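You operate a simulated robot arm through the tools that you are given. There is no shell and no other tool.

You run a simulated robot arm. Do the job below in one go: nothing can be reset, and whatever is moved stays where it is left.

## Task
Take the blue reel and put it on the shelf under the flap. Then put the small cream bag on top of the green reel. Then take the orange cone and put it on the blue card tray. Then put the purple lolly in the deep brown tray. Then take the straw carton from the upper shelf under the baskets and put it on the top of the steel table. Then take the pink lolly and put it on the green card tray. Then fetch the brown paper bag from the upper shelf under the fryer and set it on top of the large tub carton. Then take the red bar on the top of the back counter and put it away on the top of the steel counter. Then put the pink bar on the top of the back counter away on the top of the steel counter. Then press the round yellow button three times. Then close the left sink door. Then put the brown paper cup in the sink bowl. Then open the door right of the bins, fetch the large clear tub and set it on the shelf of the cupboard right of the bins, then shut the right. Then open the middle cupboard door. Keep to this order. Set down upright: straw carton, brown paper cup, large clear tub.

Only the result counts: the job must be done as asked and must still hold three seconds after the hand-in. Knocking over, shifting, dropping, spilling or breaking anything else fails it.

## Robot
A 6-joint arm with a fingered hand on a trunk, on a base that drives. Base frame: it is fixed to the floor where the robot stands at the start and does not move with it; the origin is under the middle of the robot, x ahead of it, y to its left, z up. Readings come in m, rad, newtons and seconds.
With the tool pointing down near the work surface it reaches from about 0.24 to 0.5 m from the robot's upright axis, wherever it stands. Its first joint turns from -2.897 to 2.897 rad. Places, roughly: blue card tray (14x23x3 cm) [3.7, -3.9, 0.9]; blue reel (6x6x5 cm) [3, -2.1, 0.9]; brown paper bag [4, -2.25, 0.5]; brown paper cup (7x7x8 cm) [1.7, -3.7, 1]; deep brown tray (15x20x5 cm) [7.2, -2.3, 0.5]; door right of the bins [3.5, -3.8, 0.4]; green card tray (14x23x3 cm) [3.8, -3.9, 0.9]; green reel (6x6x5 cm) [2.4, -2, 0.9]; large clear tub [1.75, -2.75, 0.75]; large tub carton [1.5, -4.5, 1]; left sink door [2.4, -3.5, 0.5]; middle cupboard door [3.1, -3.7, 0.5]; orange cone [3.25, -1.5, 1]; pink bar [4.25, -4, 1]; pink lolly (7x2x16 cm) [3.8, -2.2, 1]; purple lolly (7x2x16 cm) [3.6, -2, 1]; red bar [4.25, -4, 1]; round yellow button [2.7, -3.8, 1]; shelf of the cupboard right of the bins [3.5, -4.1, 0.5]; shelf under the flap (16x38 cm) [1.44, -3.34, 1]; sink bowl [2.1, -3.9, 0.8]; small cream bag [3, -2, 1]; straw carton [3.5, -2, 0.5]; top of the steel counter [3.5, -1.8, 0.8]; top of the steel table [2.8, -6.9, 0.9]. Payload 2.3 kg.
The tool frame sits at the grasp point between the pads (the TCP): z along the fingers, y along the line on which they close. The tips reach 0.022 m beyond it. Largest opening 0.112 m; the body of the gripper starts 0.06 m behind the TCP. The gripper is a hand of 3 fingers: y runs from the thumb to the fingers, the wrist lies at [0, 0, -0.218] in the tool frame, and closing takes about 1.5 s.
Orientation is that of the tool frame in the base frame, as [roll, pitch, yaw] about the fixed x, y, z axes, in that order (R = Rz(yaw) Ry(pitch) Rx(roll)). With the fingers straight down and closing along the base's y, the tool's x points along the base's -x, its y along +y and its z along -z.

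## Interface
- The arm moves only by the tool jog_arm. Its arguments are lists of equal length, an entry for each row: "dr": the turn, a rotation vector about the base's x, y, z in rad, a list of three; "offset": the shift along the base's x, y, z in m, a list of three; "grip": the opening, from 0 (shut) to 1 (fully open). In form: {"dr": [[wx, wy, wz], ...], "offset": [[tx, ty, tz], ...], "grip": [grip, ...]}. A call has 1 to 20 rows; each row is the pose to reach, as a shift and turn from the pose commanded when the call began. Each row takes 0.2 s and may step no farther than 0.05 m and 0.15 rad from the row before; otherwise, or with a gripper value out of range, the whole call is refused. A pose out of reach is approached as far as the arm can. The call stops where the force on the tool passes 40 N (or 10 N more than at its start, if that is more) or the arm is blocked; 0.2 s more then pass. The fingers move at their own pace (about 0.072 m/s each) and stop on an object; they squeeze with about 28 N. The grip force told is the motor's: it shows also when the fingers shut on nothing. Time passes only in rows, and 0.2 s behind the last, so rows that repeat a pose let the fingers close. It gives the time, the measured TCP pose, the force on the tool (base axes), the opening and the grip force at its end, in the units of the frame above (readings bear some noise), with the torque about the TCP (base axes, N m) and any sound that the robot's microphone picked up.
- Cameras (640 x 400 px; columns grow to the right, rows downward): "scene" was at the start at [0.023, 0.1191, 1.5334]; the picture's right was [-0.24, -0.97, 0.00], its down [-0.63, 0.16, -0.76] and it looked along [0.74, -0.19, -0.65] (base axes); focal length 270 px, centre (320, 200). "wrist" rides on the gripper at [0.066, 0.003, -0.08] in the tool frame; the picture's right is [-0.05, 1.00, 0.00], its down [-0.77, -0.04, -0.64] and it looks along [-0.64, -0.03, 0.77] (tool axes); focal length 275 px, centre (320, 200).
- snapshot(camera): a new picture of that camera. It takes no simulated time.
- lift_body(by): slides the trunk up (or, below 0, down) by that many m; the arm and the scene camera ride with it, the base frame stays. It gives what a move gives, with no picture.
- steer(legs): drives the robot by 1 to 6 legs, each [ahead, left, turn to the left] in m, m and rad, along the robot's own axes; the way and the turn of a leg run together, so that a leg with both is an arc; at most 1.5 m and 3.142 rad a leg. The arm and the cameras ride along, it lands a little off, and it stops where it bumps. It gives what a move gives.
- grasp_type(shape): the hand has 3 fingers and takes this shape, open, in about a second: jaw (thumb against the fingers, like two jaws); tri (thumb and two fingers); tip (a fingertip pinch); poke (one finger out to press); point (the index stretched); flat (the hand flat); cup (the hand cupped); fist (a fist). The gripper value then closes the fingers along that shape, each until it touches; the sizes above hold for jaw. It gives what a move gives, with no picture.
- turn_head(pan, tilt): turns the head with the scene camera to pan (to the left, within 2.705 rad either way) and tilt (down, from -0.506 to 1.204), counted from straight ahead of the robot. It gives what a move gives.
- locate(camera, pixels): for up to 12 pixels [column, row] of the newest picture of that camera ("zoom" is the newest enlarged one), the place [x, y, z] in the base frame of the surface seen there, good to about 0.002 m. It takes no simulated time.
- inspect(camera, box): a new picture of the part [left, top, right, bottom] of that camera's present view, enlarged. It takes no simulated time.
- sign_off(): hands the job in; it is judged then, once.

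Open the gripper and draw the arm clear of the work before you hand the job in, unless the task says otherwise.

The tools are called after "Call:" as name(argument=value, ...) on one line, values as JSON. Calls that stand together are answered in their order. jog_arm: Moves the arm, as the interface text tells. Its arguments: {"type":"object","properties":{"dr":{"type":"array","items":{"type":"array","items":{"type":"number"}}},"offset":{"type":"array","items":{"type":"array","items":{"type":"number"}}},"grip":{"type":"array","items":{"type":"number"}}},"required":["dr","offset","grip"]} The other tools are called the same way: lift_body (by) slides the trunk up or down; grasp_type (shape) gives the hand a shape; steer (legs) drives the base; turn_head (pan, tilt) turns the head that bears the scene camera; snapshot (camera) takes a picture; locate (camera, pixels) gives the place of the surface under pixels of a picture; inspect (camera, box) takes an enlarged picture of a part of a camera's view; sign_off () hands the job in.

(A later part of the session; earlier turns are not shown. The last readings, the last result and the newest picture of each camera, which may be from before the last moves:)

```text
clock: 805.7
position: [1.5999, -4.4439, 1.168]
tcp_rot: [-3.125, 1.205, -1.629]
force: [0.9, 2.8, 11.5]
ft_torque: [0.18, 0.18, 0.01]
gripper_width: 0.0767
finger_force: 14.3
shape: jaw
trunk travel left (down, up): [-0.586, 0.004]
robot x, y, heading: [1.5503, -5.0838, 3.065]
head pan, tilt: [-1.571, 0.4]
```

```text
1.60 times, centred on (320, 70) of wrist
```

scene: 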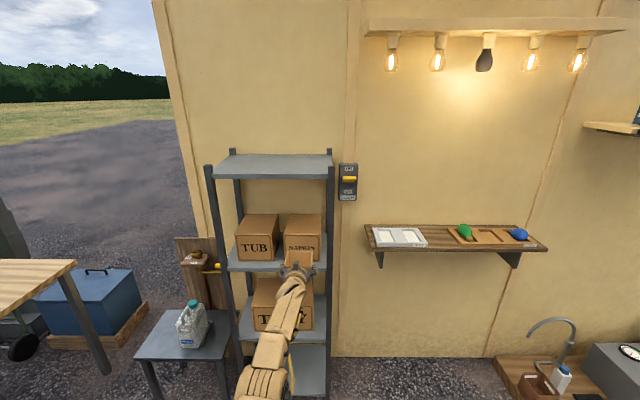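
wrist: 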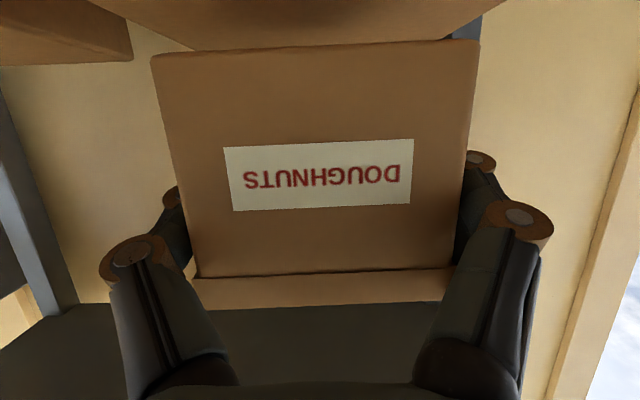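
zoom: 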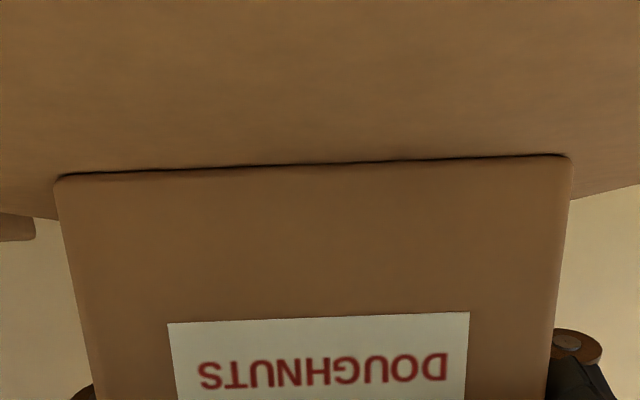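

Resting on the carton (11.5 N). I ease off, open, and back straight out.

Call:
jog_arm(dr=[[0, 0, 0], [0, 0, 0], [0, 0, 0], [0, 0, 0]], offset=[[0, 0, 0.001], [0, 0, 0.001], [0, 0, 0.001], [0, 0, 0.001]], grip=[0, 0.78, 0.86, 0.86])

Call:
snapshot(camera="wrist")

Call:
steer(legs=[[0, 0.25, 0]])

Call:
snapshot(camera="wrist")

Call:
inspect(camera="scene", box=[180, 100, 420, 300])

```text
clock: 806.7
position: [1.6006, -4.4418, 1.1659]
tcp_rot: [-3.127, 1.201, -1.63]
force: [0.1, -0.5, -0.3]
ft_torque: [0.02, -0.02, 0.03]
gripper_width: 0.0962
finger_force: 0.0
shape: jaw
trunk travel left (down, up): [-0.586, 0.004]
robot x, y, heading: [1.5524, -5.0832, 3.059]
head pan, tilt: [-1.571, 0.4]
```

```text
taken
```

wrist: 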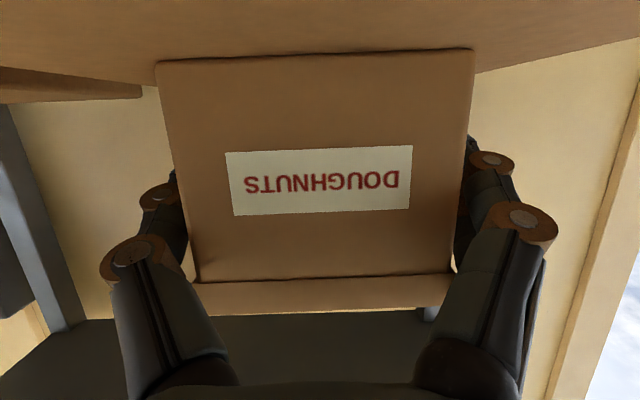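

```text
clock: 808.6
position: [1.5803, -4.6917, 1.1656]
tcp_rot: [-3.125, 1.204, -1.632]
force: [-0.2, -0.2, -0.4]
ft_torque: [0.0, 0.0, 0.0]
gripper_width: 0.0963
finger_force: 0.0
shape: jaw
trunk travel left (down, up): [-0.586, 0.004]
robot x, y, heading: [1.5361, -5.3345, 3.062]
head pan, tilt: [-1.571, 0.4]
```

```text
taken
```

wrist: 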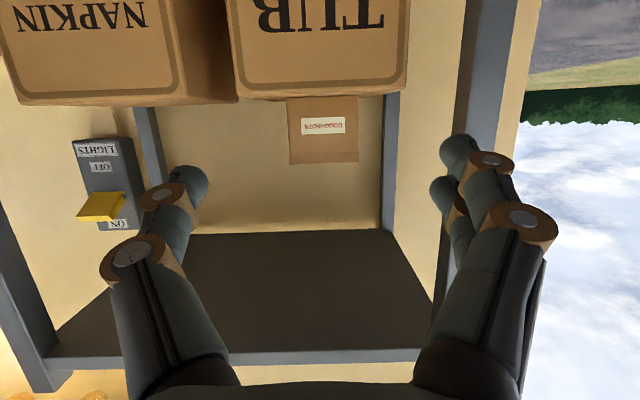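

```text
2.00 times, centred on (300, 200) of scene
```

zoom: 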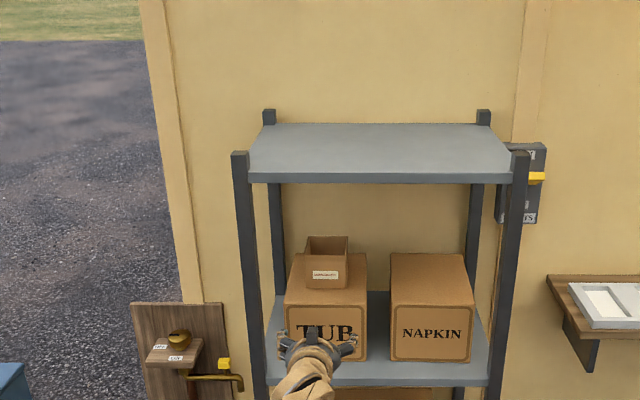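

The bag stands on the TUB carton. Next the bars: I fold the arm and drive back inside.

Call:
steer(legs=[[0, 0.15, 0]])

Call:
jog_arm(dr=[[-0.12, 0.0102, 0], [-0.24, 0.0204, 0], [-0.36, 0.0307, 0], [-0.48, 0.041, 0], [-0.6, 0.051, 0], [-0.72, 0.061, 0], [-0.84, 0.0715, 0], [-0.96, 0.0817, 0], [-1.08, 0.092, 0], [-1.2, 0.102, 0]], offset=[[-0.003, -0.03, 0], [-0.006, -0.06, 0], [-0.009, -0.09, 0], [-0.012, -0.12, 0], [-0.014, -0.15, 0], [-0.016, -0.18, 0], [-0.018, -0.22, 0], [-0.022, -0.26, 0], [-0.025, -0.3, 0], [-0.028, -0.34, 0]], grip=[0.6, 0.6, 0.6, 0.6, 0.6, 0.6, 0.6, 0.6, 0.6, 0.6])

Call:
jog_arm(dr=[[0, 0, 0.131], [0, 0, 0.262], [0, 0, 0.393], [0, 0, 0.524], [0, 0, 0.654], [0, 0, 0.785], [0, 0, 0.916], [0, 0, 1.047], [0, 0, 1.178], [0, 0, 1.309], [0, 0, 1.44], [0, 0, 1.571]], offset=[[-0.035, -0.001, 0], [-0.068, -0.006, 0], [-0.101, -0.016, 0], [-0.133, -0.031, 0], [-0.162, -0.048, 0], [-0.189, -0.07, 0], [-0.213, -0.094, 0], [-0.234, -0.122, 0], [-0.251, -0.151, 0], [-0.265, -0.183, 0], [-0.274, -0.216, 0], [-0.279, -0.25, 0]], grip=[0.6, 0.6, 0.6, 0.6, 0.6, 0.6, 0.6, 0.6, 0.6, 0.6, 0.6, 0.6])

Call:
steer(legs=[[-1.4, 0.0, 0], [-1.4, 0.0, 0], [-1.4, 0, 0]])

```text
clock: 809.9
position: [1.5693, -4.8405, 1.1667]
tcp_rot: [-3.128, 1.204, -1.63]
force: [-0.1, 0.1, 0.4]
ft_torque: [-0.01, 0.0, 0.03]
gripper_width: 0.0961
finger_force: 0.1
shape: jaw
trunk travel left (down, up): [-0.586, 0.004]
robot x, y, heading: [1.5231, -5.4764, 3.059]
head pan, tilt: [-1.571, 0.4]
```

```text
clock: 812.1
position: [1.5403, -5.1818, 1.166]
tcp_rot: [3.133, -0.004, -1.649]
force: [-0.4, -0.5, 0.1]
ft_torque: [-0.01, 0.02, 0.01]
gripper_width: 0.0675
finger_force: 0.0
shape: jaw
trunk travel left (down, up): [-0.586, 0.004]
robot x, y, heading: [1.5197, -5.4814, 3.063]
head pan, tilt: [-1.571, 0.4]
```

```text
clock: 814.7
position: [1.261, -5.4324, 1.1662]
tcp_rot: [3.134, -0.001, -0.074]
force: [-0.6, 0.1, -0.5]
ft_torque: [0.01, 0.0, 0.01]
gripper_width: 0.0678
finger_force: 0.1
shape: jaw
trunk travel left (down, up): [-0.586, 0.004]
robot x, y, heading: [1.5235, -5.4846, 3.063]
head pan, tilt: [-1.571, 0.4]
```

```text
clock: 835.0
position: [5.4811, -5.7449, 1.1673]
tcp_rot: [3.132, -0.001, -0.063]
force: [0.4, 0.1, -0.7]
ft_torque: [0.01, 0.02, 0.01]
gripper_width: 0.0676
finger_force: 0.0
shape: jaw
trunk travel left (down, up): [-0.586, 0.004]
robot x, y, heading: [5.74, -5.7938, 3.077]
head pan, tilt: [-1.571, 0.4]
```

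I continue to the doorway and in, to x≈4.25 opposite the bars.

Call:
steer(legs=[[-0.475, -1.327, 0], [-0.01, -1.43, -0.017]])

Call:
steer(legs=[[1.1, -0.015, 0], [1.05, 0.085, 0]])

Call:
turn_head(pan=1.57, tilt=0.8)

Call:
snapshot(camera="scene")

Call:
turn_head(pan=-1.57, tilt=0.8)

Call:
snapshot(camera="scene")

```text
clock: 848.7
position: [6.145, -3.0273, 1.1658]
tcp_rot: [3.135, -0.001, -0.067]
force: [-0.1, -0.1, -0.1]
ft_torque: [0.03, 0.01, 0.0]
gripper_width: 0.0675
finger_force: 0.1
shape: jaw
trunk travel left (down, up): [-0.586, 0.004]
robot x, y, heading: [6.4052, -3.0745, 3.07]
head pan, tilt: [-1.571, 0.4]
```

```text
clock: 859.4
position: [4.0031, -2.9528, 1.1667]
tcp_rot: [3.136, -0.004, -0.058]
force: [0.5, -0.1, -0.1]
ft_torque: [-0.01, -0.03, 0.0]
gripper_width: 0.0677
finger_force: 0.1
shape: jaw
trunk travel left (down, up): [-0.586, 0.004]
robot x, y, heading: [4.269, -3.0006, 3.07]
head pan, tilt: [-1.571, 0.4]
```

```text
clock: 862.0
position: [4.0036, -2.9523, 1.166]
tcp_rot: [3.136, 0.0, -0.061]
force: [0.0, -0.1, 0.4]
ft_torque: [0.05, -0.02, 0.03]
gripper_width: 0.0679
finger_force: 0.0
shape: jaw
trunk travel left (down, up): [-0.586, 0.004]
robot x, y, heading: [4.2663, -2.9959, 3.076]
head pan, tilt: [1.571, 0.799]
```

```text
taken
```

scene: 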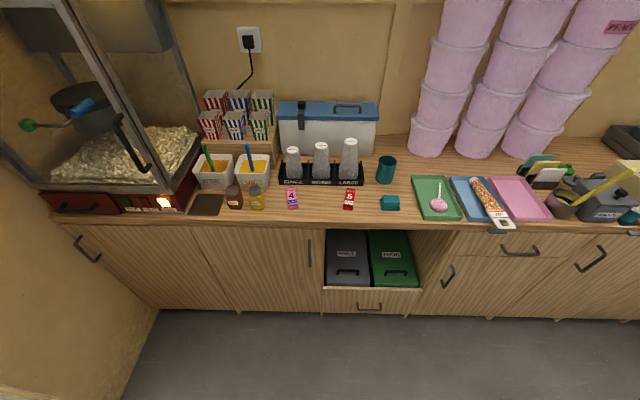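

```text
clock: 864.7
position: [4.004, -2.9517, 1.1659]
tcp_rot: [3.136, -0.001, -0.059]
force: [0.0, 0.0, -0.6]
ft_torque: [0.01, -0.03, 0.02]
gripper_width: 0.0677
finger_force: 0.0
shape: jaw
trunk travel left (down, up): [-0.586, 0.004]
robot x, y, heading: [4.2655, -2.9966, 3.078]
head pan, tilt: [-1.571, 0.799]
```

```text
taken
```

scene: 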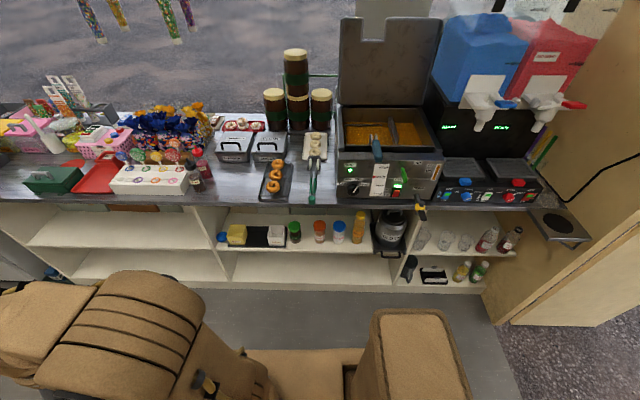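

There's free counter at (230,185) between the bottles and doughnut rack. Now I look at the bars up close and turn to align.

Call:
locate(camera="scene", pixels=[[230, 180], [215, 195], [250, 195], [240, 170], [208, 175], [262, 175], [285, 195], [230, 200]])

Call:
turn_head(pan=1.57, tilt=0.8)

Call:
inspect(camera="scene", box=[260, 160, 420, 230])

Call:
locate(camera="zoom", pixels=[[133, 115], [110, 120], [155, 120], [133, 190], [133, 165], [355, 115], [335, 165], [378, 120], [355, 190], [340, 120], [378, 180], [355, 150]])

```text
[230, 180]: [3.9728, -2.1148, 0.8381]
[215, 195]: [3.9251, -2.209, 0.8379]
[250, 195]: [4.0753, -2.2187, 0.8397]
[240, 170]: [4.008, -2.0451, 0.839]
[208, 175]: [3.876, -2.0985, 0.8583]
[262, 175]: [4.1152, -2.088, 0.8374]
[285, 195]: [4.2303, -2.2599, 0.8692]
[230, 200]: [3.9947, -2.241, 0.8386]
```

```text
clock: 867.4
position: [4.0042, -2.9522, 1.1656]
tcp_rot: [3.134, 0.0, -0.058]
force: [0.2, 0.1, -0.5]
ft_torque: [-0.01, 0.01, 0.01]
gripper_width: 0.0677
finger_force: 0.0
shape: jaw
trunk travel left (down, up): [-0.586, 0.004]
robot x, y, heading: [4.2614, -2.9982, 3.079]
head pan, tilt: [1.571, 0.799]
```

```text
4.00 times, centred on (340, 195) of scene
```

zoom: 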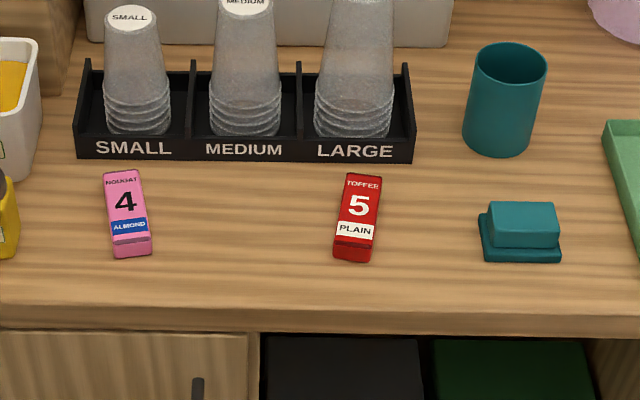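

```text
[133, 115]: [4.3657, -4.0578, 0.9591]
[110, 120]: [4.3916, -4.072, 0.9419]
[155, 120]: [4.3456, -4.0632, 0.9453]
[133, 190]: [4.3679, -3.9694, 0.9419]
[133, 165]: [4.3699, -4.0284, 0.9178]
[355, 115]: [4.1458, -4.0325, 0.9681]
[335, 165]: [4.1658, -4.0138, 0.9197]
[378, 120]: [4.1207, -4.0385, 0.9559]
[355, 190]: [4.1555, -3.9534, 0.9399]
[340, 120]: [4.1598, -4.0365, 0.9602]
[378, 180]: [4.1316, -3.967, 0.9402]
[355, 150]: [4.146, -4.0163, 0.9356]
```

I locate both bars' ends and sides exactly.

Call:
locate(camera="zoom", pixels=[[364, 178], [358, 210], [354, 243], [342, 210], [376, 212], [354, 256], [125, 178], [128, 210], [132, 240], [110, 205], [146, 210], [132, 252]])

```text
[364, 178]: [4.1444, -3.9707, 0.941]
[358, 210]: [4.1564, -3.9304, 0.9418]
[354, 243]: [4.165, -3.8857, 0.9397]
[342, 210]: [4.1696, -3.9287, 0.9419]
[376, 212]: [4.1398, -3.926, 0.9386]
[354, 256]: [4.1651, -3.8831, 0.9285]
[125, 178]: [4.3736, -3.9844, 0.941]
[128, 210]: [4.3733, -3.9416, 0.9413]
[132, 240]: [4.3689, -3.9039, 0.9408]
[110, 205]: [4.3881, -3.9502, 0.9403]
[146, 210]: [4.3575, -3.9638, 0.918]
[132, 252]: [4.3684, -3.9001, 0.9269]
```

Red bar runs from (4.144,−3.973) to (4.166,−3.883), top z 0.941, turned ≈0.24 rad. I swing the arm left with matching yaw and approach.

Call:
jog_arm(dr=[[0, 0, 0.116], [0, 0, 0.232], [0, 0, 0.348], [0, 0, 0.464], [0, 0, 0.58], [0, 0, 0.696], [0, 0, 0.812], [0, 0, 0.928], [0, 0, 1.044], [0, 0, 1.16], [0, 0, 1.276], [0, 0, 1.392]], offset=[[-0.023, -0.034, 0], [-0.023, -0.072, 0], [-0.018, -0.11, 0], [-0.007, -0.147, 0], [0.009, -0.182, 0], [0.03, -0.2145, 0], [0.056, -0.244, 0], [0.085, -0.2685, 0], [0.117, -0.289, 0], [0.152, -0.305, 0], [0.189, -0.316, 0], [0.227, -0.321, 0]], grip=[0.6, 0.6, 0.6, 0.6, 0.6, 0.6, 0.6, 0.6, 0.6, 0.6, 0.6, 0.6])

Call:
steer(legs=[[0.04, 0.53, -0.015]])

Call:
snapshot(camera="wrist")

```text
clock: 870.0
position: [4.2322, -3.2733, 1.1658]
tcp_rot: [3.135, -0.004, 1.333]
force: [-0.6, 0.7, 0.8]
ft_torque: [-0.01, 0.0, -0.01]
gripper_width: 0.0675
finger_force: 0.0
shape: jaw
trunk travel left (down, up): [-0.586, 0.004]
robot x, y, heading: [4.2659, -2.994, 3.078]
head pan, tilt: [1.571, 0.799]
```

```text
clock: 873.1
position: [4.1491, -3.8028, 1.1661]
tcp_rot: [3.135, -0.003, 1.319]
force: [0.2, 0.3, -0.2]
ft_torque: [0.04, -0.01, -0.02]
gripper_width: 0.0676
finger_force: 0.1
shape: jaw
trunk travel left (down, up): [-0.586, 0.004]
robot x, y, heading: [4.1916, -3.527, 3.063]
head pan, tilt: [1.571, 0.799]
```

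```text
taken
```

wrist: 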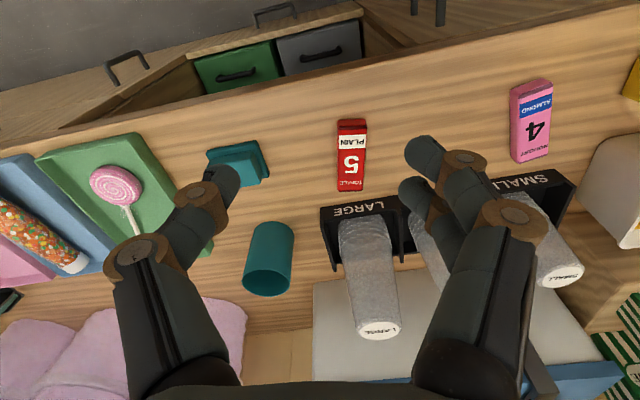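

The bar lines up with the jaws at (351,155). I move over it and descend to z≈0.99.

Call:
jog_arm(dr=[[0, 0, 0.01], [0, 0, 0.015], [0, 0, 0.015], [0, 0, 0.015], [0, 0, 0.015]], offset=[[0.003, -0.04, -0.03], [0.006, -0.08, -0.06], [0.006, -0.12, -0.09], [0.006, -0.126, -0.135], [0.006, -0.126, -0.176]], grip=[0.6, 0.6, 0.6, 0.6, 0.6])

Call:
snapshot(camera="wrist")

Call:
locate(camera="wrist", pixels=[[320, 60], [320, 100], [320, 140], [290, 100], [350, 100]])

```text
clock: 874.3
position: [4.1568, -3.9274, 0.9889]
tcp_rot: [3.134, -0.002, 1.335]
force: [0.8, -0.7, 0.6]
ft_torque: [0.03, 0.04, 0.0]
gripper_width: 0.0676
finger_force: 0.0
shape: jaw
trunk travel left (down, up): [-0.586, 0.004]
robot x, y, heading: [4.19, -3.5294, 3.069]
head pan, tilt: [1.571, 0.799]
```

```text
taken
```

wrist: 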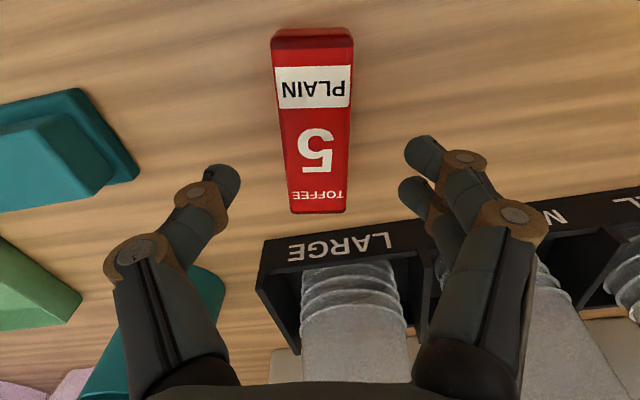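

```text
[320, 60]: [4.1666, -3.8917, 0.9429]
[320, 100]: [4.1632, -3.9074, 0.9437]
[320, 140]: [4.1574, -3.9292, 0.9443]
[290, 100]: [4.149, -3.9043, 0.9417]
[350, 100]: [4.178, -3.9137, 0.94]
```

Centred. I lower 4.4 cm and close.

Call:
jog_arm(dr=[[0, 0, 0], [0, 0, 0], [0, 0, 0], [0, 0, 0], [0, 0, 0], [0, 0, 0], [0, 0, 0]], offset=[[0, 0, -0.02], [0, 0, -0.038], [0, 0, -0.044], [0, 0, -0.044], [0, 0, -0.044], [0, 0, -0.044], [0, 0, -0.044]], grip=[0.6, 0.6, 0.6, 0.4, 0.2, 0, 0])

Call:
jog_arm(dr=[[0, 0, 0], [0, 0, 0], [0, 0, 0], [0, 0, 0], [0, 0, 0]], offset=[[0, 0, 0.02], [0, 0, 0.06], [0, 0.02, 0.1], [0, 0.06, 0.13], [0, 0.1, 0.15]], grip=[0, 0, 0, 0, 0])

Call:
snapshot(camera="wrist")

```text
clock: 875.9
position: [4.1556, -3.9283, 0.9458]
tcp_rot: [3.137, -0.004, 1.335]
force: [-0.2, -0.4, -0.4]
ft_torque: [0.0, 0.01, 0.04]
gripper_width: 0.0298
finger_force: 27.7
shape: jaw
trunk travel left (down, up): [-0.586, 0.004]
robot x, y, heading: [4.1887, -3.526, 3.06]
head pan, tilt: [1.571, 0.799]
```

```text
clock: 877.1
position: [4.155, -3.827, 1.0958]
tcp_rot: [3.132, -0.001, 1.332]
force: [0.1, 0.5, -1.6]
ft_torque: [0.03, -0.01, -0.01]
gripper_width: 0.03
finger_force: 28.0
shape: jaw
trunk travel left (down, up): [-0.586, 0.004]
robot x, y, heading: [4.1878, -3.5304, 3.064]
head pan, tilt: [1.571, 0.799]
```

```text
taken
```

wrist: 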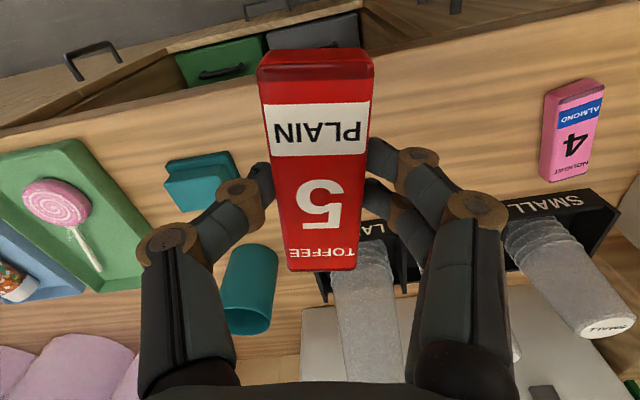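

Red bar held. I back to the aisle and swing the arm over the front to the right side.

Call:
steer(legs=[[0.13, -0.5, 0]])

Call:
jog_arm(dr=[[0, 0, -0.129], [0, 0, -0.257], [0, 0, -0.386], [0, 0, -0.515], [0, 0, -0.643], [0, 0, -0.772], [0, 0, -0.9], [0, 0, -1.029], [0, 0, -1.158], [0, 0, -1.286], [0, 0, -1.415]], offset=[[-0.045, -0.003, 0], [-0.09, 0.007, 0], [-0.132, 0.025, 0], [-0.171, 0.049, 0], [-0.205, 0.079, 0], [-0.233, 0.115, 0], [-0.2555, 0.155, 0], [-0.2705, 0.198, 0], [-0.278, 0.243, 0], [-0.27, 0.2885, 0], [-0.25, 0.32, 0]], grip=[0, 0, 0, 0, 0, 0, 0, 0, 0, 0, 0])

Call:
jog_arm(dr=[[0, 0, -0.131], [0, 0, -0.262], [0, 0, -0.393], [0, 0, -0.524], [0, 0, -0.654], [0, 0, -0.785], [0, 0, -0.916], [0, 0, -1.047], [0, 0, -1.178], [0, 0, -1.309], [0, 0, -1.44], [0, 0, -1.571]], offset=[[0.005, 0.035, 0], [0.015, 0.069, 0], [0.029, 0.102, 0], [0.047, 0.132, 0], [0.069, 0.16, 0], [0.094, 0.185, 0], [0.121, 0.207, 0], [0.152, 0.225, 0], [0.184, 0.239, 0], [0.218, 0.249, 0], [0.253, 0.254, 0], [0.299, 0.255, 0]], grip=[0, 0, 0, 0, 0, 0, 0, 0, 0, 0, 0, 0])

Call:
steer(legs=[[0, -0.46, 0]])

Call:
snapshot(camera="wrist")

```text
clock: 880.1
position: [4.0641, -3.3236, 1.0953]
tcp_rot: [3.136, -0.002, 1.334]
force: [0.4, -0.3, 0.0]
ft_torque: [0.01, 0.0, 0.0]
gripper_width: 0.0297
finger_force: 28.4
shape: jaw
trunk travel left (down, up): [-0.586, 0.004]
robot x, y, heading: [4.0992, -3.0215, 3.063]
head pan, tilt: [1.571, 0.799]
```

```text
clock: 882.5
position: [3.8148, -3.0034, 1.0962]
tcp_rot: [3.132, -0.003, -0.081]
force: [-1.0, 0.4, -1.2]
ft_torque: [0.01, -0.03, 0.01]
gripper_width: 0.0298
finger_force: 27.8
shape: jaw
trunk travel left (down, up): [-0.586, 0.004]
robot x, y, heading: [4.0976, -3.0224, 3.062]
head pan, tilt: [1.571, 0.799]
```

```text
clock: 885.1
position: [4.1157, -2.7489, 1.0973]
tcp_rot: [3.131, -0.003, -1.654]
force: [0.5, -0.2, -0.6]
ft_torque: [0.03, 0.01, 0.0]
gripper_width: 0.03
finger_force: 28.1
shape: jaw
trunk travel left (down, up): [-0.586, 0.004]
robot x, y, heading: [4.1009, -3.0249, 3.069]
head pan, tilt: [1.571, 0.799]
```

```text
clock: 887.9
position: [4.1485, -2.2939, 1.0968]
tcp_rot: [3.136, -0.003, -1.651]
force: [0.2, 0.2, -1.3]
ft_torque: [-0.01, 0.01, 0.02]
gripper_width: 0.0299
finger_force: 27.9
shape: jaw
trunk travel left (down, up): [-0.586, 0.004]
robot x, y, heading: [4.1315, -2.5674, 3.062]
head pan, tilt: [1.571, 0.799]
```

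```text
taken
```

wrist: 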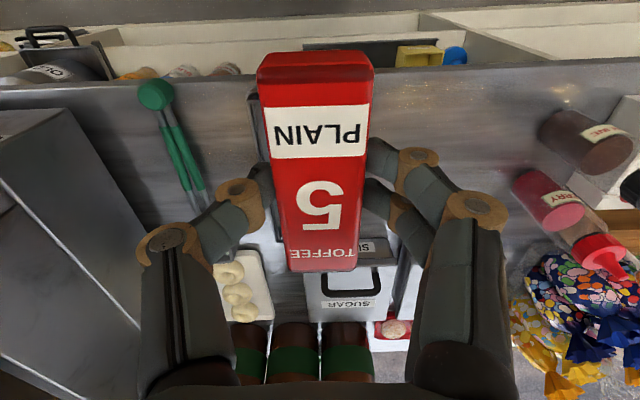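

Now over the counter near the doughnut rack; I shift 0.19 m ahead to the free area and look.

Call:
steer(legs=[[0.19, 0, 0]])

Call:
snapshot(camera="wrist")

Call:
locate(camera="wrist", pixels=[[400, 120], [230, 120], [200, 160], [430, 140], [460, 150], [240, 90], [480, 190], [180, 120]])

```text
clock: 889.4
position: [3.9586, -2.2795, 1.0973]
tcp_rot: [3.135, -0.004, -1.649]
force: [0.6, -0.4, -1.8]
ft_torque: [0.01, 0.0, 0.01]
gripper_width: 0.0302
finger_force: 27.8
shape: jaw
trunk travel left (down, up): [-0.586, 0.004]
robot x, y, heading: [3.9465, -2.552, 3.065]
head pan, tilt: [1.571, 0.799]
```

```text
taken
```

wrist: 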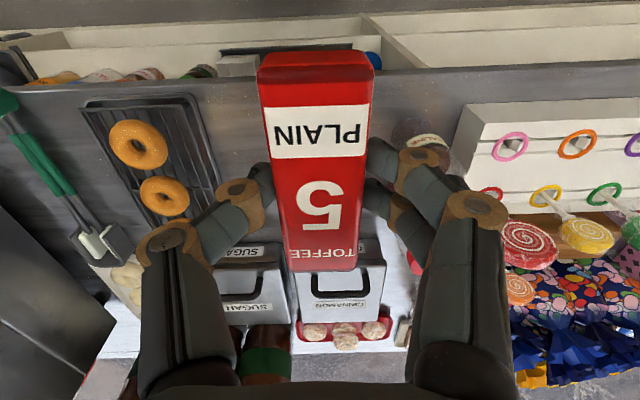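

```text
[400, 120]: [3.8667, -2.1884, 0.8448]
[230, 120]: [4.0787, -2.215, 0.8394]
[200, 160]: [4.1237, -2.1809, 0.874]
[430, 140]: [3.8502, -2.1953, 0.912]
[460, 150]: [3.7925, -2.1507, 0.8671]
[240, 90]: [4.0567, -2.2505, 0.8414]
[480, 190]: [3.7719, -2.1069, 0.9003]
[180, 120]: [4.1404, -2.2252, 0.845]
```

Free counter spans x 3.89–4.10 here. I set the red bar at (3.965,−2.155).

Call:
jog_arm(dr=[[0, 0, 0], [0, 0, 0], [0, 0, 0], [0, 0, 0], [0, 0, 0], [0, 0, 0], [0, 0, 0]], offset=[[0.002, 0.025, -0.03], [0.004, 0.05, -0.07], [0.006, 0.08, -0.105], [0.006, 0.11, -0.14], [0.006, 0.1245, -0.185], [0.006, 0.1245, -0.213], [0.006, 0.1245, -0.225]], grip=[0, 0, 0, 0, 0, 0, 0])

Call:
jog_arm(dr=[[0, 0, 0], [0, 0, 0], [0, 0, 0], [0, 0, 0]], offset=[[0, 0, -0.002], [0, 0, -0.004], [0, 0, -0.006], [0, 0, -0.007]], grip=[0, 0, 0, 0])

Call:
snapshot(camera="wrist")

```text
clock: 891.0
position: [3.9648, -2.1538, 0.871]
tcp_rot: [3.134, -0.004, -1.649]
force: [-0.4, -0.2, -0.6]
ft_torque: [-0.03, 0.01, -0.03]
gripper_width: 0.0297
finger_force: 28.2
shape: jaw
trunk travel left (down, up): [-0.586, 0.004]
robot x, y, heading: [3.941, -2.5508, 3.063]
head pan, tilt: [1.571, 0.799]
```

```text
clock: 892.0
position: [3.9643, -2.1547, 0.8659]
tcp_rot: [3.135, -0.001, -1.65]
force: [0.5, 0.1, 7.0]
ft_torque: [0.0, 0.03, -0.02]
gripper_width: 0.0299
finger_force: 28.7
shape: jaw
trunk travel left (down, up): [-0.586, 0.004]
robot x, y, heading: [3.9462, -2.5527, 3.065]
head pan, tilt: [1.571, 0.799]
```

```text
taken
```

wrist: 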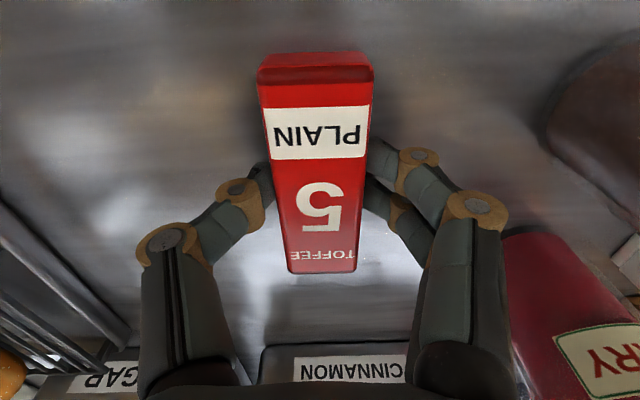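

Contact (7 N). I open only a little, because the berry bottle is near the right fingers, and lift.

Call:
jog_arm(dr=[[0, 0, 0], [0, 0, 0], [0, 0, 0], [0, 0, 0], [0, 0, 0], [0, 0, 0], [0, 0, 0]], offset=[[0, 0, 0], [0, 0, 0], [0, 0, 0.02], [0, 0, 0.06], [0, -0.01, 0.1], [0, -0.05, 0.13], [0, -0.09, 0.16]], grip=[0.36, 0.4, 0.4, 0.4, 0.4, 0.4, 0.4])

Call:
snapshot(camera="wrist")

```text
clock: 893.6
position: [3.9655, -2.2471, 1.0249]
tcp_rot: [3.134, -0.001, -1.65]
force: [0.4, -0.5, -0.6]
ft_torque: [0.02, -0.01, 0.01]
gripper_width: 0.0444
finger_force: 0.1
shape: jaw
trunk travel left (down, up): [-0.586, 0.004]
robot x, y, heading: [3.9438, -2.5547, 3.067]
head pan, tilt: [1.571, 0.799]
```

```text
taken
```

wrist: 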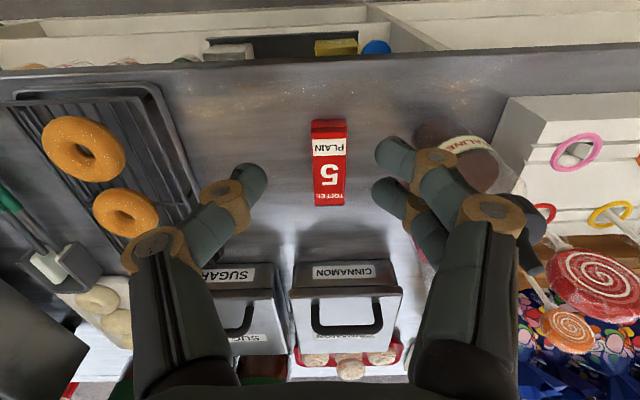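

Red bar done. Now the pink bar: I back off, swing the arm over to the left and approach it.

Call:
steer(legs=[[0, 0.46, 0]])

Call:
jog_arm(dr=[[0, 0, 0.131], [0, 0, 0.262], [0, 0, 0.393], [0, 0, 0.524], [0, 0, 0.654], [0, 0, 0.785], [0, 0, 0.916], [0, 0, 1.047], [0, 0, 1.178], [0, 0, 1.309], [0, 0, 1.44], [0, 0, 1.571]], offset=[[-0.035, -0.001, 0.01], [-0.068, -0.006, 0.02], [-0.101, -0.016, 0.03], [-0.133, -0.031, 0.04], [-0.162, -0.048, 0.05], [-0.189, -0.07, 0.06], [-0.213, -0.094, 0.07], [-0.234, -0.122, 0.08], [-0.251, -0.151, 0.09], [-0.265, -0.183, 0.1], [-0.274, -0.216, 0.11], [-0.279, -0.25, 0.12]], grip=[0.6, 0.6, 0.6, 0.6, 0.6, 0.6, 0.6, 0.6, 0.6, 0.6, 0.6, 0.6])

Call:
jog_arm(dr=[[0, 0, 0.142], [0, 0, 0.285], [0, 0, 0.427], [0, 0, 0.57], [0, 0, 0.712], [0, 0, 0.855], [0, 0, 0.997], [0, 0, 1.14], [0, 0, 1.282], [0, 0, 1.425], [0, 0, 1.567], [0, 0, 1.71]], offset=[[-0.003, -0.036, 0], [-0.002, -0.074, 0], [0.004, -0.112, 0], [0.016, -0.149, 0], [0.033, -0.184, 0], [0.055, -0.2165, 0], [0.081, -0.246, 0], [0.11, -0.2705, 0], [0.142, -0.291, 0], [0.177, -0.307, 0], [0.214, -0.318, 0], [0.254, -0.323, 0]], grip=[0.6, 0.6, 0.6, 0.6, 0.6, 0.6, 0.6, 0.6, 0.6, 0.6, 0.6, 0.6])

Call:
steer(legs=[[-0.5, 0.52, 0]])

Call:
snapshot(camera="wrist")

```text
clock: 896.4
position: [3.9303, -2.7015, 1.024]
tcp_rot: [3.135, -0.002, -1.652]
force: [-0.7, 0.6, 0.2]
ft_torque: [-0.01, 0.0, 0.0]
gripper_width: 0.0443
finger_force: 0.0
shape: jaw
trunk travel left (down, up): [-0.586, 0.004]
robot x, y, heading: [3.9114, -3.0119, 3.067]
head pan, tilt: [1.571, 0.799]
```

```text
clock: 899.0
position: [3.652, -2.9533, 1.1441]
tcp_rot: [3.133, -0.004, -0.078]
force: [0.4, -0.5, -0.4]
ft_torque: [-0.01, 0.03, 0.01]
gripper_width: 0.0669
finger_force: 0.1
shape: jaw
trunk travel left (down, up): [-0.586, 0.004]
robot x, y, heading: [3.909, -3.0101, 3.065]
head pan, tilt: [1.571, 0.799]
```

```text
clock: 901.6
position: [3.906, -3.2748, 1.1427]
tcp_rot: [3.136, -0.003, 1.633]
force: [-0.3, -0.1, 0.2]
ft_torque: [-0.02, 0.02, 0.03]
gripper_width: 0.0667
finger_force: 0.1
shape: jaw
trunk travel left (down, up): [-0.586, 0.004]
robot x, y, heading: [3.91, -3.0098, 3.069]
head pan, tilt: [1.571, 0.799]
```

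```text
clock: 905.5
position: [4.3613, -3.83, 1.1426]
tcp_rot: [3.135, -0.004, 1.623]
force: [0.0, -0.3, 0.2]
ft_torque: [0.03, 0.03, 0.04]
gripper_width: 0.0667
finger_force: 0.0
shape: jaw
trunk travel left (down, up): [-0.586, 0.004]
robot x, y, heading: [4.3654, -3.5658, 3.054]
head pan, tilt: [1.571, 0.799]
```

```text
taken
```

wrist: 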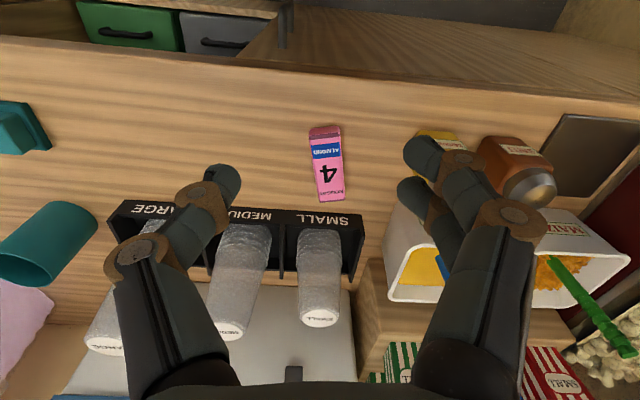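

Pink bar at (326,163). I locate its ends and the nearby yellow bottle.

Call:
locate(camera="wrist", pixels=[[324, 133], [326, 163], [330, 195], [311, 160], [342, 165], [415, 160], [440, 145]])

```text
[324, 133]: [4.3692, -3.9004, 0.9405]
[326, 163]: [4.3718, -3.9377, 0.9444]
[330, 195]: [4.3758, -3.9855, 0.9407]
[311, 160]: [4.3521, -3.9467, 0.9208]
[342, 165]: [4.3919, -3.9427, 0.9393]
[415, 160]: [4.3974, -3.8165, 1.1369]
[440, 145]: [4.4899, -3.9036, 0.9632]
```

I move over the bar, align yaw, descend, and close.

Call:
jog_arm(dr=[[0, 0, 0.012], [0, 0, 0.025], [0, 0, 0.025], [0, 0, 0.025], [0, 0, 0.025]], offset=[[0.004, -0.04, -0.02], [0.008, -0.08, -0.05], [0.011, -0.112, -0.08], [0.011, -0.112, -0.12], [0.011, -0.112, -0.155]], grip=[0.6, 0.6, 0.6, 0.6, 0.6])

Call:
snapshot(camera="wrist")

```text
refused: row 2 steps farther than a row can; nothing moved
```

```text
taken
```

wrist: 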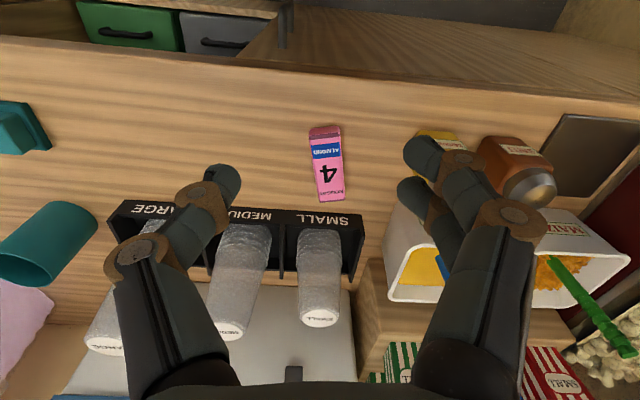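

A row was too long; I repeat with smaller steps.

Call:
jog_arm(dr=[[0, 0, 0.012], [0, 0, 0.025], [0, 0, 0.025], [0, 0, 0.025], [0, 0, 0.025]], offset=[[0.004, -0.038, -0.02], [0.008, -0.076, -0.045], [0.011, -0.112, -0.075], [0.011, -0.112, -0.115], [0.011, -0.112, -0.152]], grip=[0.6, 0.6, 0.6, 0.6, 0.6])

Call:
snapshot(camera="wrist")

```text
clock: 906.7
position: [4.3736, -3.9426, 0.9902]
tcp_rot: [3.134, -0.003, 1.648]
force: [-0.5, 0.4, 1.0]
ft_torque: [0.0, 0.03, 0.02]
gripper_width: 0.0667
finger_force: 0.0
shape: jaw
trunk travel left (down, up): [-0.586, 0.004]
robot x, y, heading: [4.3667, -3.5632, 3.057]
head pan, tilt: [1.571, 0.799]
```

```text
taken
```

wrist: 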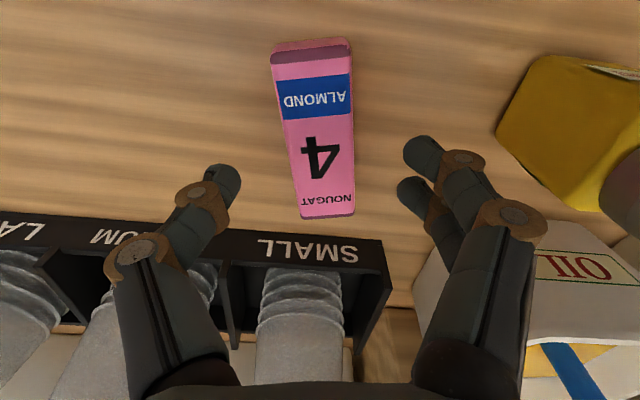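

Aligned. I lower, close and lift.

Call:
jog_arm(dr=[[0, 0, 0], [0, 0, 0], [0, 0, 0], [0, 0, 0], [0, 0, 0], [0, 0, 0], [0, 0, 0]], offset=[[0, 0, -0.02], [0, 0, -0.038], [0, 0, -0.045], [0, 0, -0.045], [0, 0, -0.045], [0, 0, -0.045], [0, 0, -0.045]], grip=[0.6, 0.6, 0.6, 0.4, 0.2, 0, 0])

Call:
jog_arm(dr=[[0, 0, 0], [0, 0, 0], [0, 0, 0], [0, 0, 0], [0, 0, 0]], offset=[[0, 0, 0.02], [0, 0, 0.06], [0, 0.02, 0.1], [0, 0.06, 0.125], [0, 0.1, 0.15]], grip=[0, 0, 0, 0, 0])

Call:
snapshot(camera="wrist")

```text
clock: 908.3
position: [4.3715, -3.9417, 0.9467]
tcp_rot: [3.134, -0.004, 1.646]
force: [-0.3, -0.1, 0.2]
ft_torque: [0.01, -0.03, 0.0]
gripper_width: 0.03
finger_force: 28.0
shape: jaw
trunk travel left (down, up): [-0.586, 0.004]
robot x, y, heading: [4.3672, -3.565, 3.058]
head pan, tilt: [1.571, 0.799]
```

```text
clock: 909.5
position: [4.3711, -3.8391, 1.0958]
tcp_rot: [3.134, -0.002, 1.647]
force: [0.7, -0.8, -1.1]
ft_torque: [-0.02, 0.01, -0.02]
gripper_width: 0.0299
finger_force: 28.2
shape: jaw
trunk travel left (down, up): [-0.586, 0.004]
robot x, y, heading: [4.3648, -3.5664, 3.058]
head pan, tilt: [1.571, 0.799]
```

```text
taken
```

wrist: 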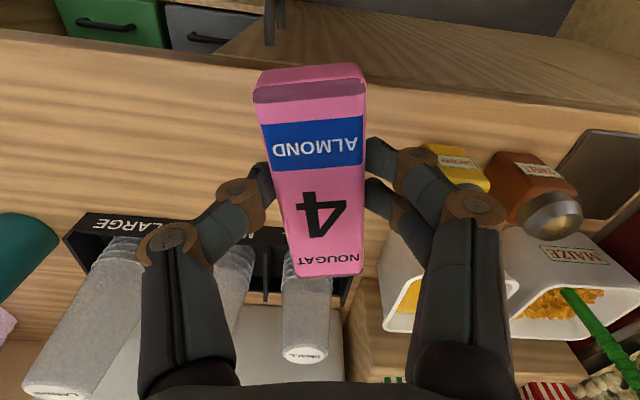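

Pink bar held. Back to the aisle, swing over to the right side.

Call:
steer(legs=[[0.0, -0.5, 0], [0.349, 0, 0]])

Call:
jog_arm(dr=[[0, 0, -0.144], [0, 0, -0.288], [0, 0, -0.432], [0, 0, -0.576], [0, 0, -0.72], [0, 0, -0.864], [0, 0, -1.008], [0, 0, -1.152], [0, 0, -1.296], [0, 0, -1.44], [0, 0, -1.584], [0, 0, -1.73]], offset=[[-0.045, -0.003, 0], [-0.09, 0.007, 0], [-0.132, 0.025, 0], [-0.171, 0.049, 0], [-0.205, 0.079, 0], [-0.233, 0.115, 0], [-0.2555, 0.155, 0], [-0.2705, 0.198, 0], [-0.278, 0.243, 0], [-0.27, 0.2885, 0], [-0.26, 0.31, 0], [-0.26, 0.315, 0]], grip=[0, 0, 0, 0, 0, 0, 0, 0, 0, 0, 0, 0])

Call:
jog_arm(dr=[[0, 0, -0.131], [0, 0, -0.262], [0, 0, -0.393], [0, 0, -0.524], [0, 0, -0.654], [0, 0, -0.785], [0, 0, -0.916], [0, 0, -1.047], [0, 0, -1.178], [0, 0, -1.309], [0, 0, -1.44], [0, 0, -1.571]], offset=[[0.005, 0.035, 0], [0.015, 0.069, 0], [0.029, 0.102, 0], [0.047, 0.132, 0], [0.069, 0.16, 0], [0.094, 0.185, 0], [0.121, 0.207, 0], [0.152, 0.225, 0], [0.184, 0.239, 0], [0.218, 0.249, 0], [0.253, 0.254, 0], [0.289, 0.255, 0]], grip=[0, 0, 0, 0, 0, 0, 0, 0, 0, 0, 0, 0])

Call:
steer(legs=[[0, -0.48, 0]])

Call:
snapshot(camera="wrist")

```text
clock: 914.3
position: [4.0659, -3.3153, 1.0964]
tcp_rot: [3.135, -0.004, 1.652]
force: [0.8, 0.5, -0.9]
ft_torque: [0.04, 0.0, -0.01]
gripper_width: 0.03
finger_force: 28.4
shape: jaw
trunk travel left (down, up): [-0.586, 0.004]
robot x, y, heading: [4.0586, -3.0376, 3.062]
head pan, tilt: [1.571, 0.799]
```

```text
clock: 916.9
position: [3.807, -2.9992, 1.0961]
tcp_rot: [3.135, -0.003, -0.081]
force: [-0.3, -0.3, -0.7]
ft_torque: [0.02, -0.03, -0.01]
gripper_width: 0.0295
finger_force: 28.0
shape: jaw
trunk travel left (down, up): [-0.586, 0.004]
robot x, y, heading: [4.062, -3.0438, 3.065]
head pan, tilt: [1.571, 0.799]
```

```text
clock: 919.5
position: [4.0956, -2.7448, 1.0966]
tcp_rot: [3.133, -0.002, -1.651]
force: [0.4, 0.1, -1.3]
ft_torque: [-0.02, -0.02, 0.02]
gripper_width: 0.0296
finger_force: 28.0
shape: jaw
trunk travel left (down, up): [-0.586, 0.004]
robot x, y, heading: [4.0624, -3.0391, 3.064]
head pan, tilt: [1.571, 0.799]
```

```text
clock: 922.3
position: [4.1337, -2.2696, 1.0956]
tcp_rot: [3.134, -0.004, -1.648]
force: [0.8, -0.1, 0.0]
ft_torque: [0.06, -0.02, -0.02]
gripper_width: 0.0297
finger_force: 27.8
shape: jaw
trunk travel left (down, up): [-0.586, 0.004]
robot x, y, heading: [4.1004, -2.5652, 3.063]
head pan, tilt: [1.571, 0.799]
```

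```text
taken
```

wrist: 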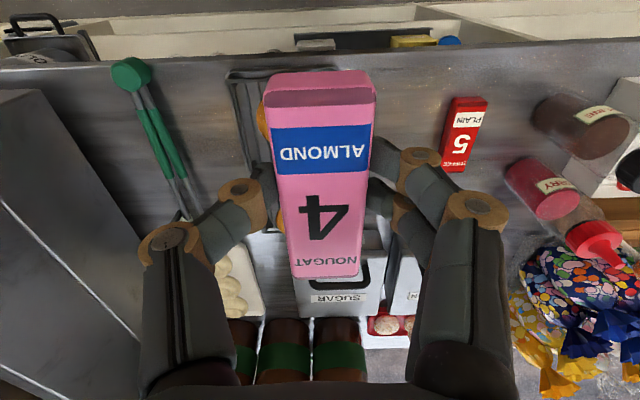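

I shift 9.5 cm ahead and set the pink bar at (4.037,−2.155), between the red bar and doughnut rack.

Call:
steer(legs=[[0.097, 0, 0]])

Call:
snapshot(camera="wrist")

Call:
locate(camera="wrist", pixels=[[395, 130], [370, 120], [200, 130], [215, 160], [230, 120], [382, 110]])

```text
clock: 923.5
position: [4.0369, -2.2628, 1.096]
tcp_rot: [3.135, -0.003, -1.649]
force: [-0.5, 0.7, -1.0]
ft_torque: [-0.03, -0.03, 0.01]
gripper_width: 0.0293
finger_force: 27.9
shape: jaw
trunk travel left (down, up): [-0.586, 0.004]
robot x, y, heading: [4.0008, -2.5529, 3.058]
head pan, tilt: [1.571, 0.799]
```

```text
taken
```

wrist: 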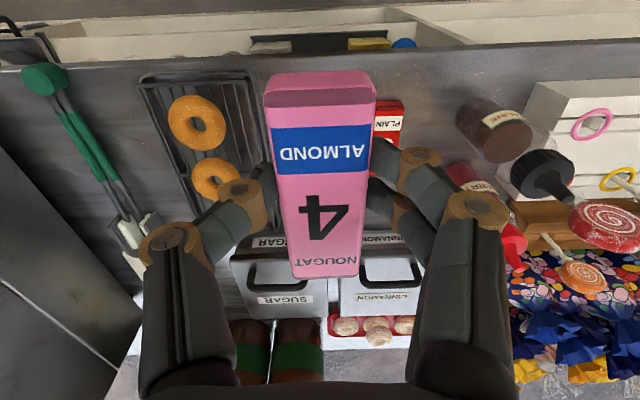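

```text
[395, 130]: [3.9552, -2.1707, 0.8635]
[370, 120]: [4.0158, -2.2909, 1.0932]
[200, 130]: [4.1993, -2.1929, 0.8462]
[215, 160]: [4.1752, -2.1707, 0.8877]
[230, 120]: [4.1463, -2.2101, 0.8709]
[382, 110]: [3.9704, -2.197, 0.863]
```

I extend and lower the bar onto the counter.

Call:
jog_arm(dr=[[0, 0, 0], [0, 0, 0], [0, 0, 0], [0, 0, 0], [0, 0, 0], [0, 0, 0], [0, 0, 0]], offset=[[0.0, 0.025, -0.03], [0.001, 0.05, -0.07], [0.002, 0.075, -0.11], [0.002, 0.1, -0.145], [0.002, 0.108, -0.185], [0.002, 0.108, -0.213], [0.002, 0.108, -0.225]], grip=[0, 0, 0, 0, 0, 0, 0])

Call:
jog_arm(dr=[[0, 0, 0], [0, 0, 0], [0, 0, 0]], offset=[[0, 0, -0.002], [0, 0, -0.004], [0, 0, -0.005]], grip=[0, 0, 0])

Call:
snapshot(camera="wrist")

```text
clock: 925.1
position: [4.0396, -2.1536, 0.8707]
tcp_rot: [3.135, -0.002, -1.649]
force: [0.2, 0.6, -1.5]
ft_torque: [-0.07, -0.01, -0.01]
gripper_width: 0.0297
finger_force: 26.9
shape: jaw
trunk travel left (down, up): [-0.586, 0.004]
robot x, y, heading: [3.9998, -2.5536, 3.055]
head pan, tilt: [1.571, 0.799]
```

```text
clock: 925.9
position: [4.0396, -2.1553, 0.865]
tcp_rot: [3.135, -0.002, -1.648]
force: [-0.8, 0.7, -1.5]
ft_torque: [0.01, 0.03, 0.01]
gripper_width: 0.0293
finger_force: 28.2
shape: jaw
trunk travel left (down, up): [-0.586, 0.004]
robot x, y, heading: [4.0037, -2.5539, 3.066]
head pan, tilt: [1.571, 0.799]
```

```text
taken
```

wrist: 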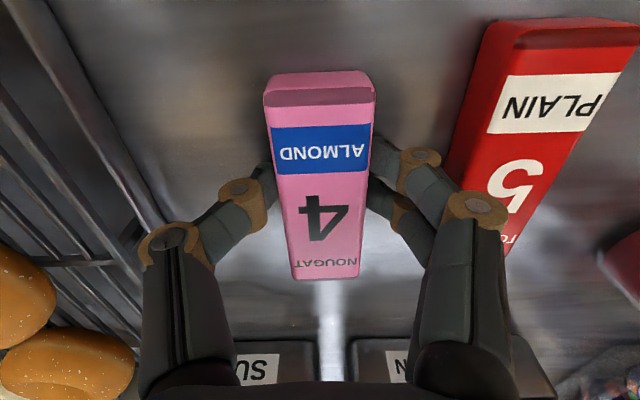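

Not yet touching; 3 mm further in small steps, then release slightly.

Call:
jog_arm(dr=[[0, 0, 0], [0, 0, 0], [0, 0, 0]], offset=[[0, 0, -0.001], [0, 0, -0.002], [0, 0, -0.003]], grip=[0, 0, 0])

Call:
jog_arm(dr=[[0, 0, 0], [0, 0, 0], [0, 0, 0], [0, 0, 0.0], [0, 0, 0], [0, 0, 0], [0, 0, 0]], offset=[[0, 0, 0], [0, 0, 0], [0, 0, 0.02], [0, 0, 0.06], [0, -0.01, 0.1], [0, -0.05, 0.13], [0, -0.09, 0.16]], grip=[0.34, 0.37, 0.37, 0.37, 0.37, 0.4, 0.4])

Call:
snapshot(camera="wrist")

```text
clock: 926.7
position: [4.0394, -2.1542, 0.8647]
tcp_rot: [3.134, 0.001, -1.649]
force: [-0.5, 2.1, 17.3]
ft_torque: [0.08, 0.14, 0.02]
gripper_width: 0.0297
finger_force: 28.5
shape: jaw
trunk travel left (down, up): [-0.586, 0.004]
robot x, y, heading: [4.0036, -2.5549, 3.064]
head pan, tilt: [1.571, 0.799]
```

```text
clock: 928.3
position: [4.0405, -2.246, 1.025]
tcp_rot: [3.134, -0.001, -1.647]
force: [0.1, -0.7, -0.2]
ft_torque: [0.01, -0.02, -0.03]
gripper_width: 0.0447
finger_force: 0.1
shape: jaw
trunk travel left (down, up): [-0.586, 0.004]
robot x, y, heading: [4.004, -2.5581, 3.058]
head pan, tilt: [1.571, 0.799]
```

```text
taken
```

wrist: 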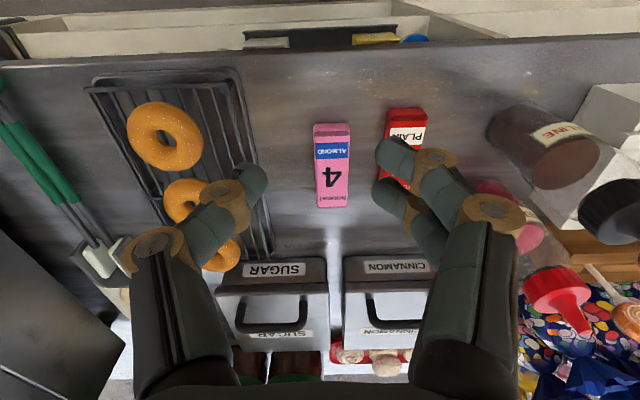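

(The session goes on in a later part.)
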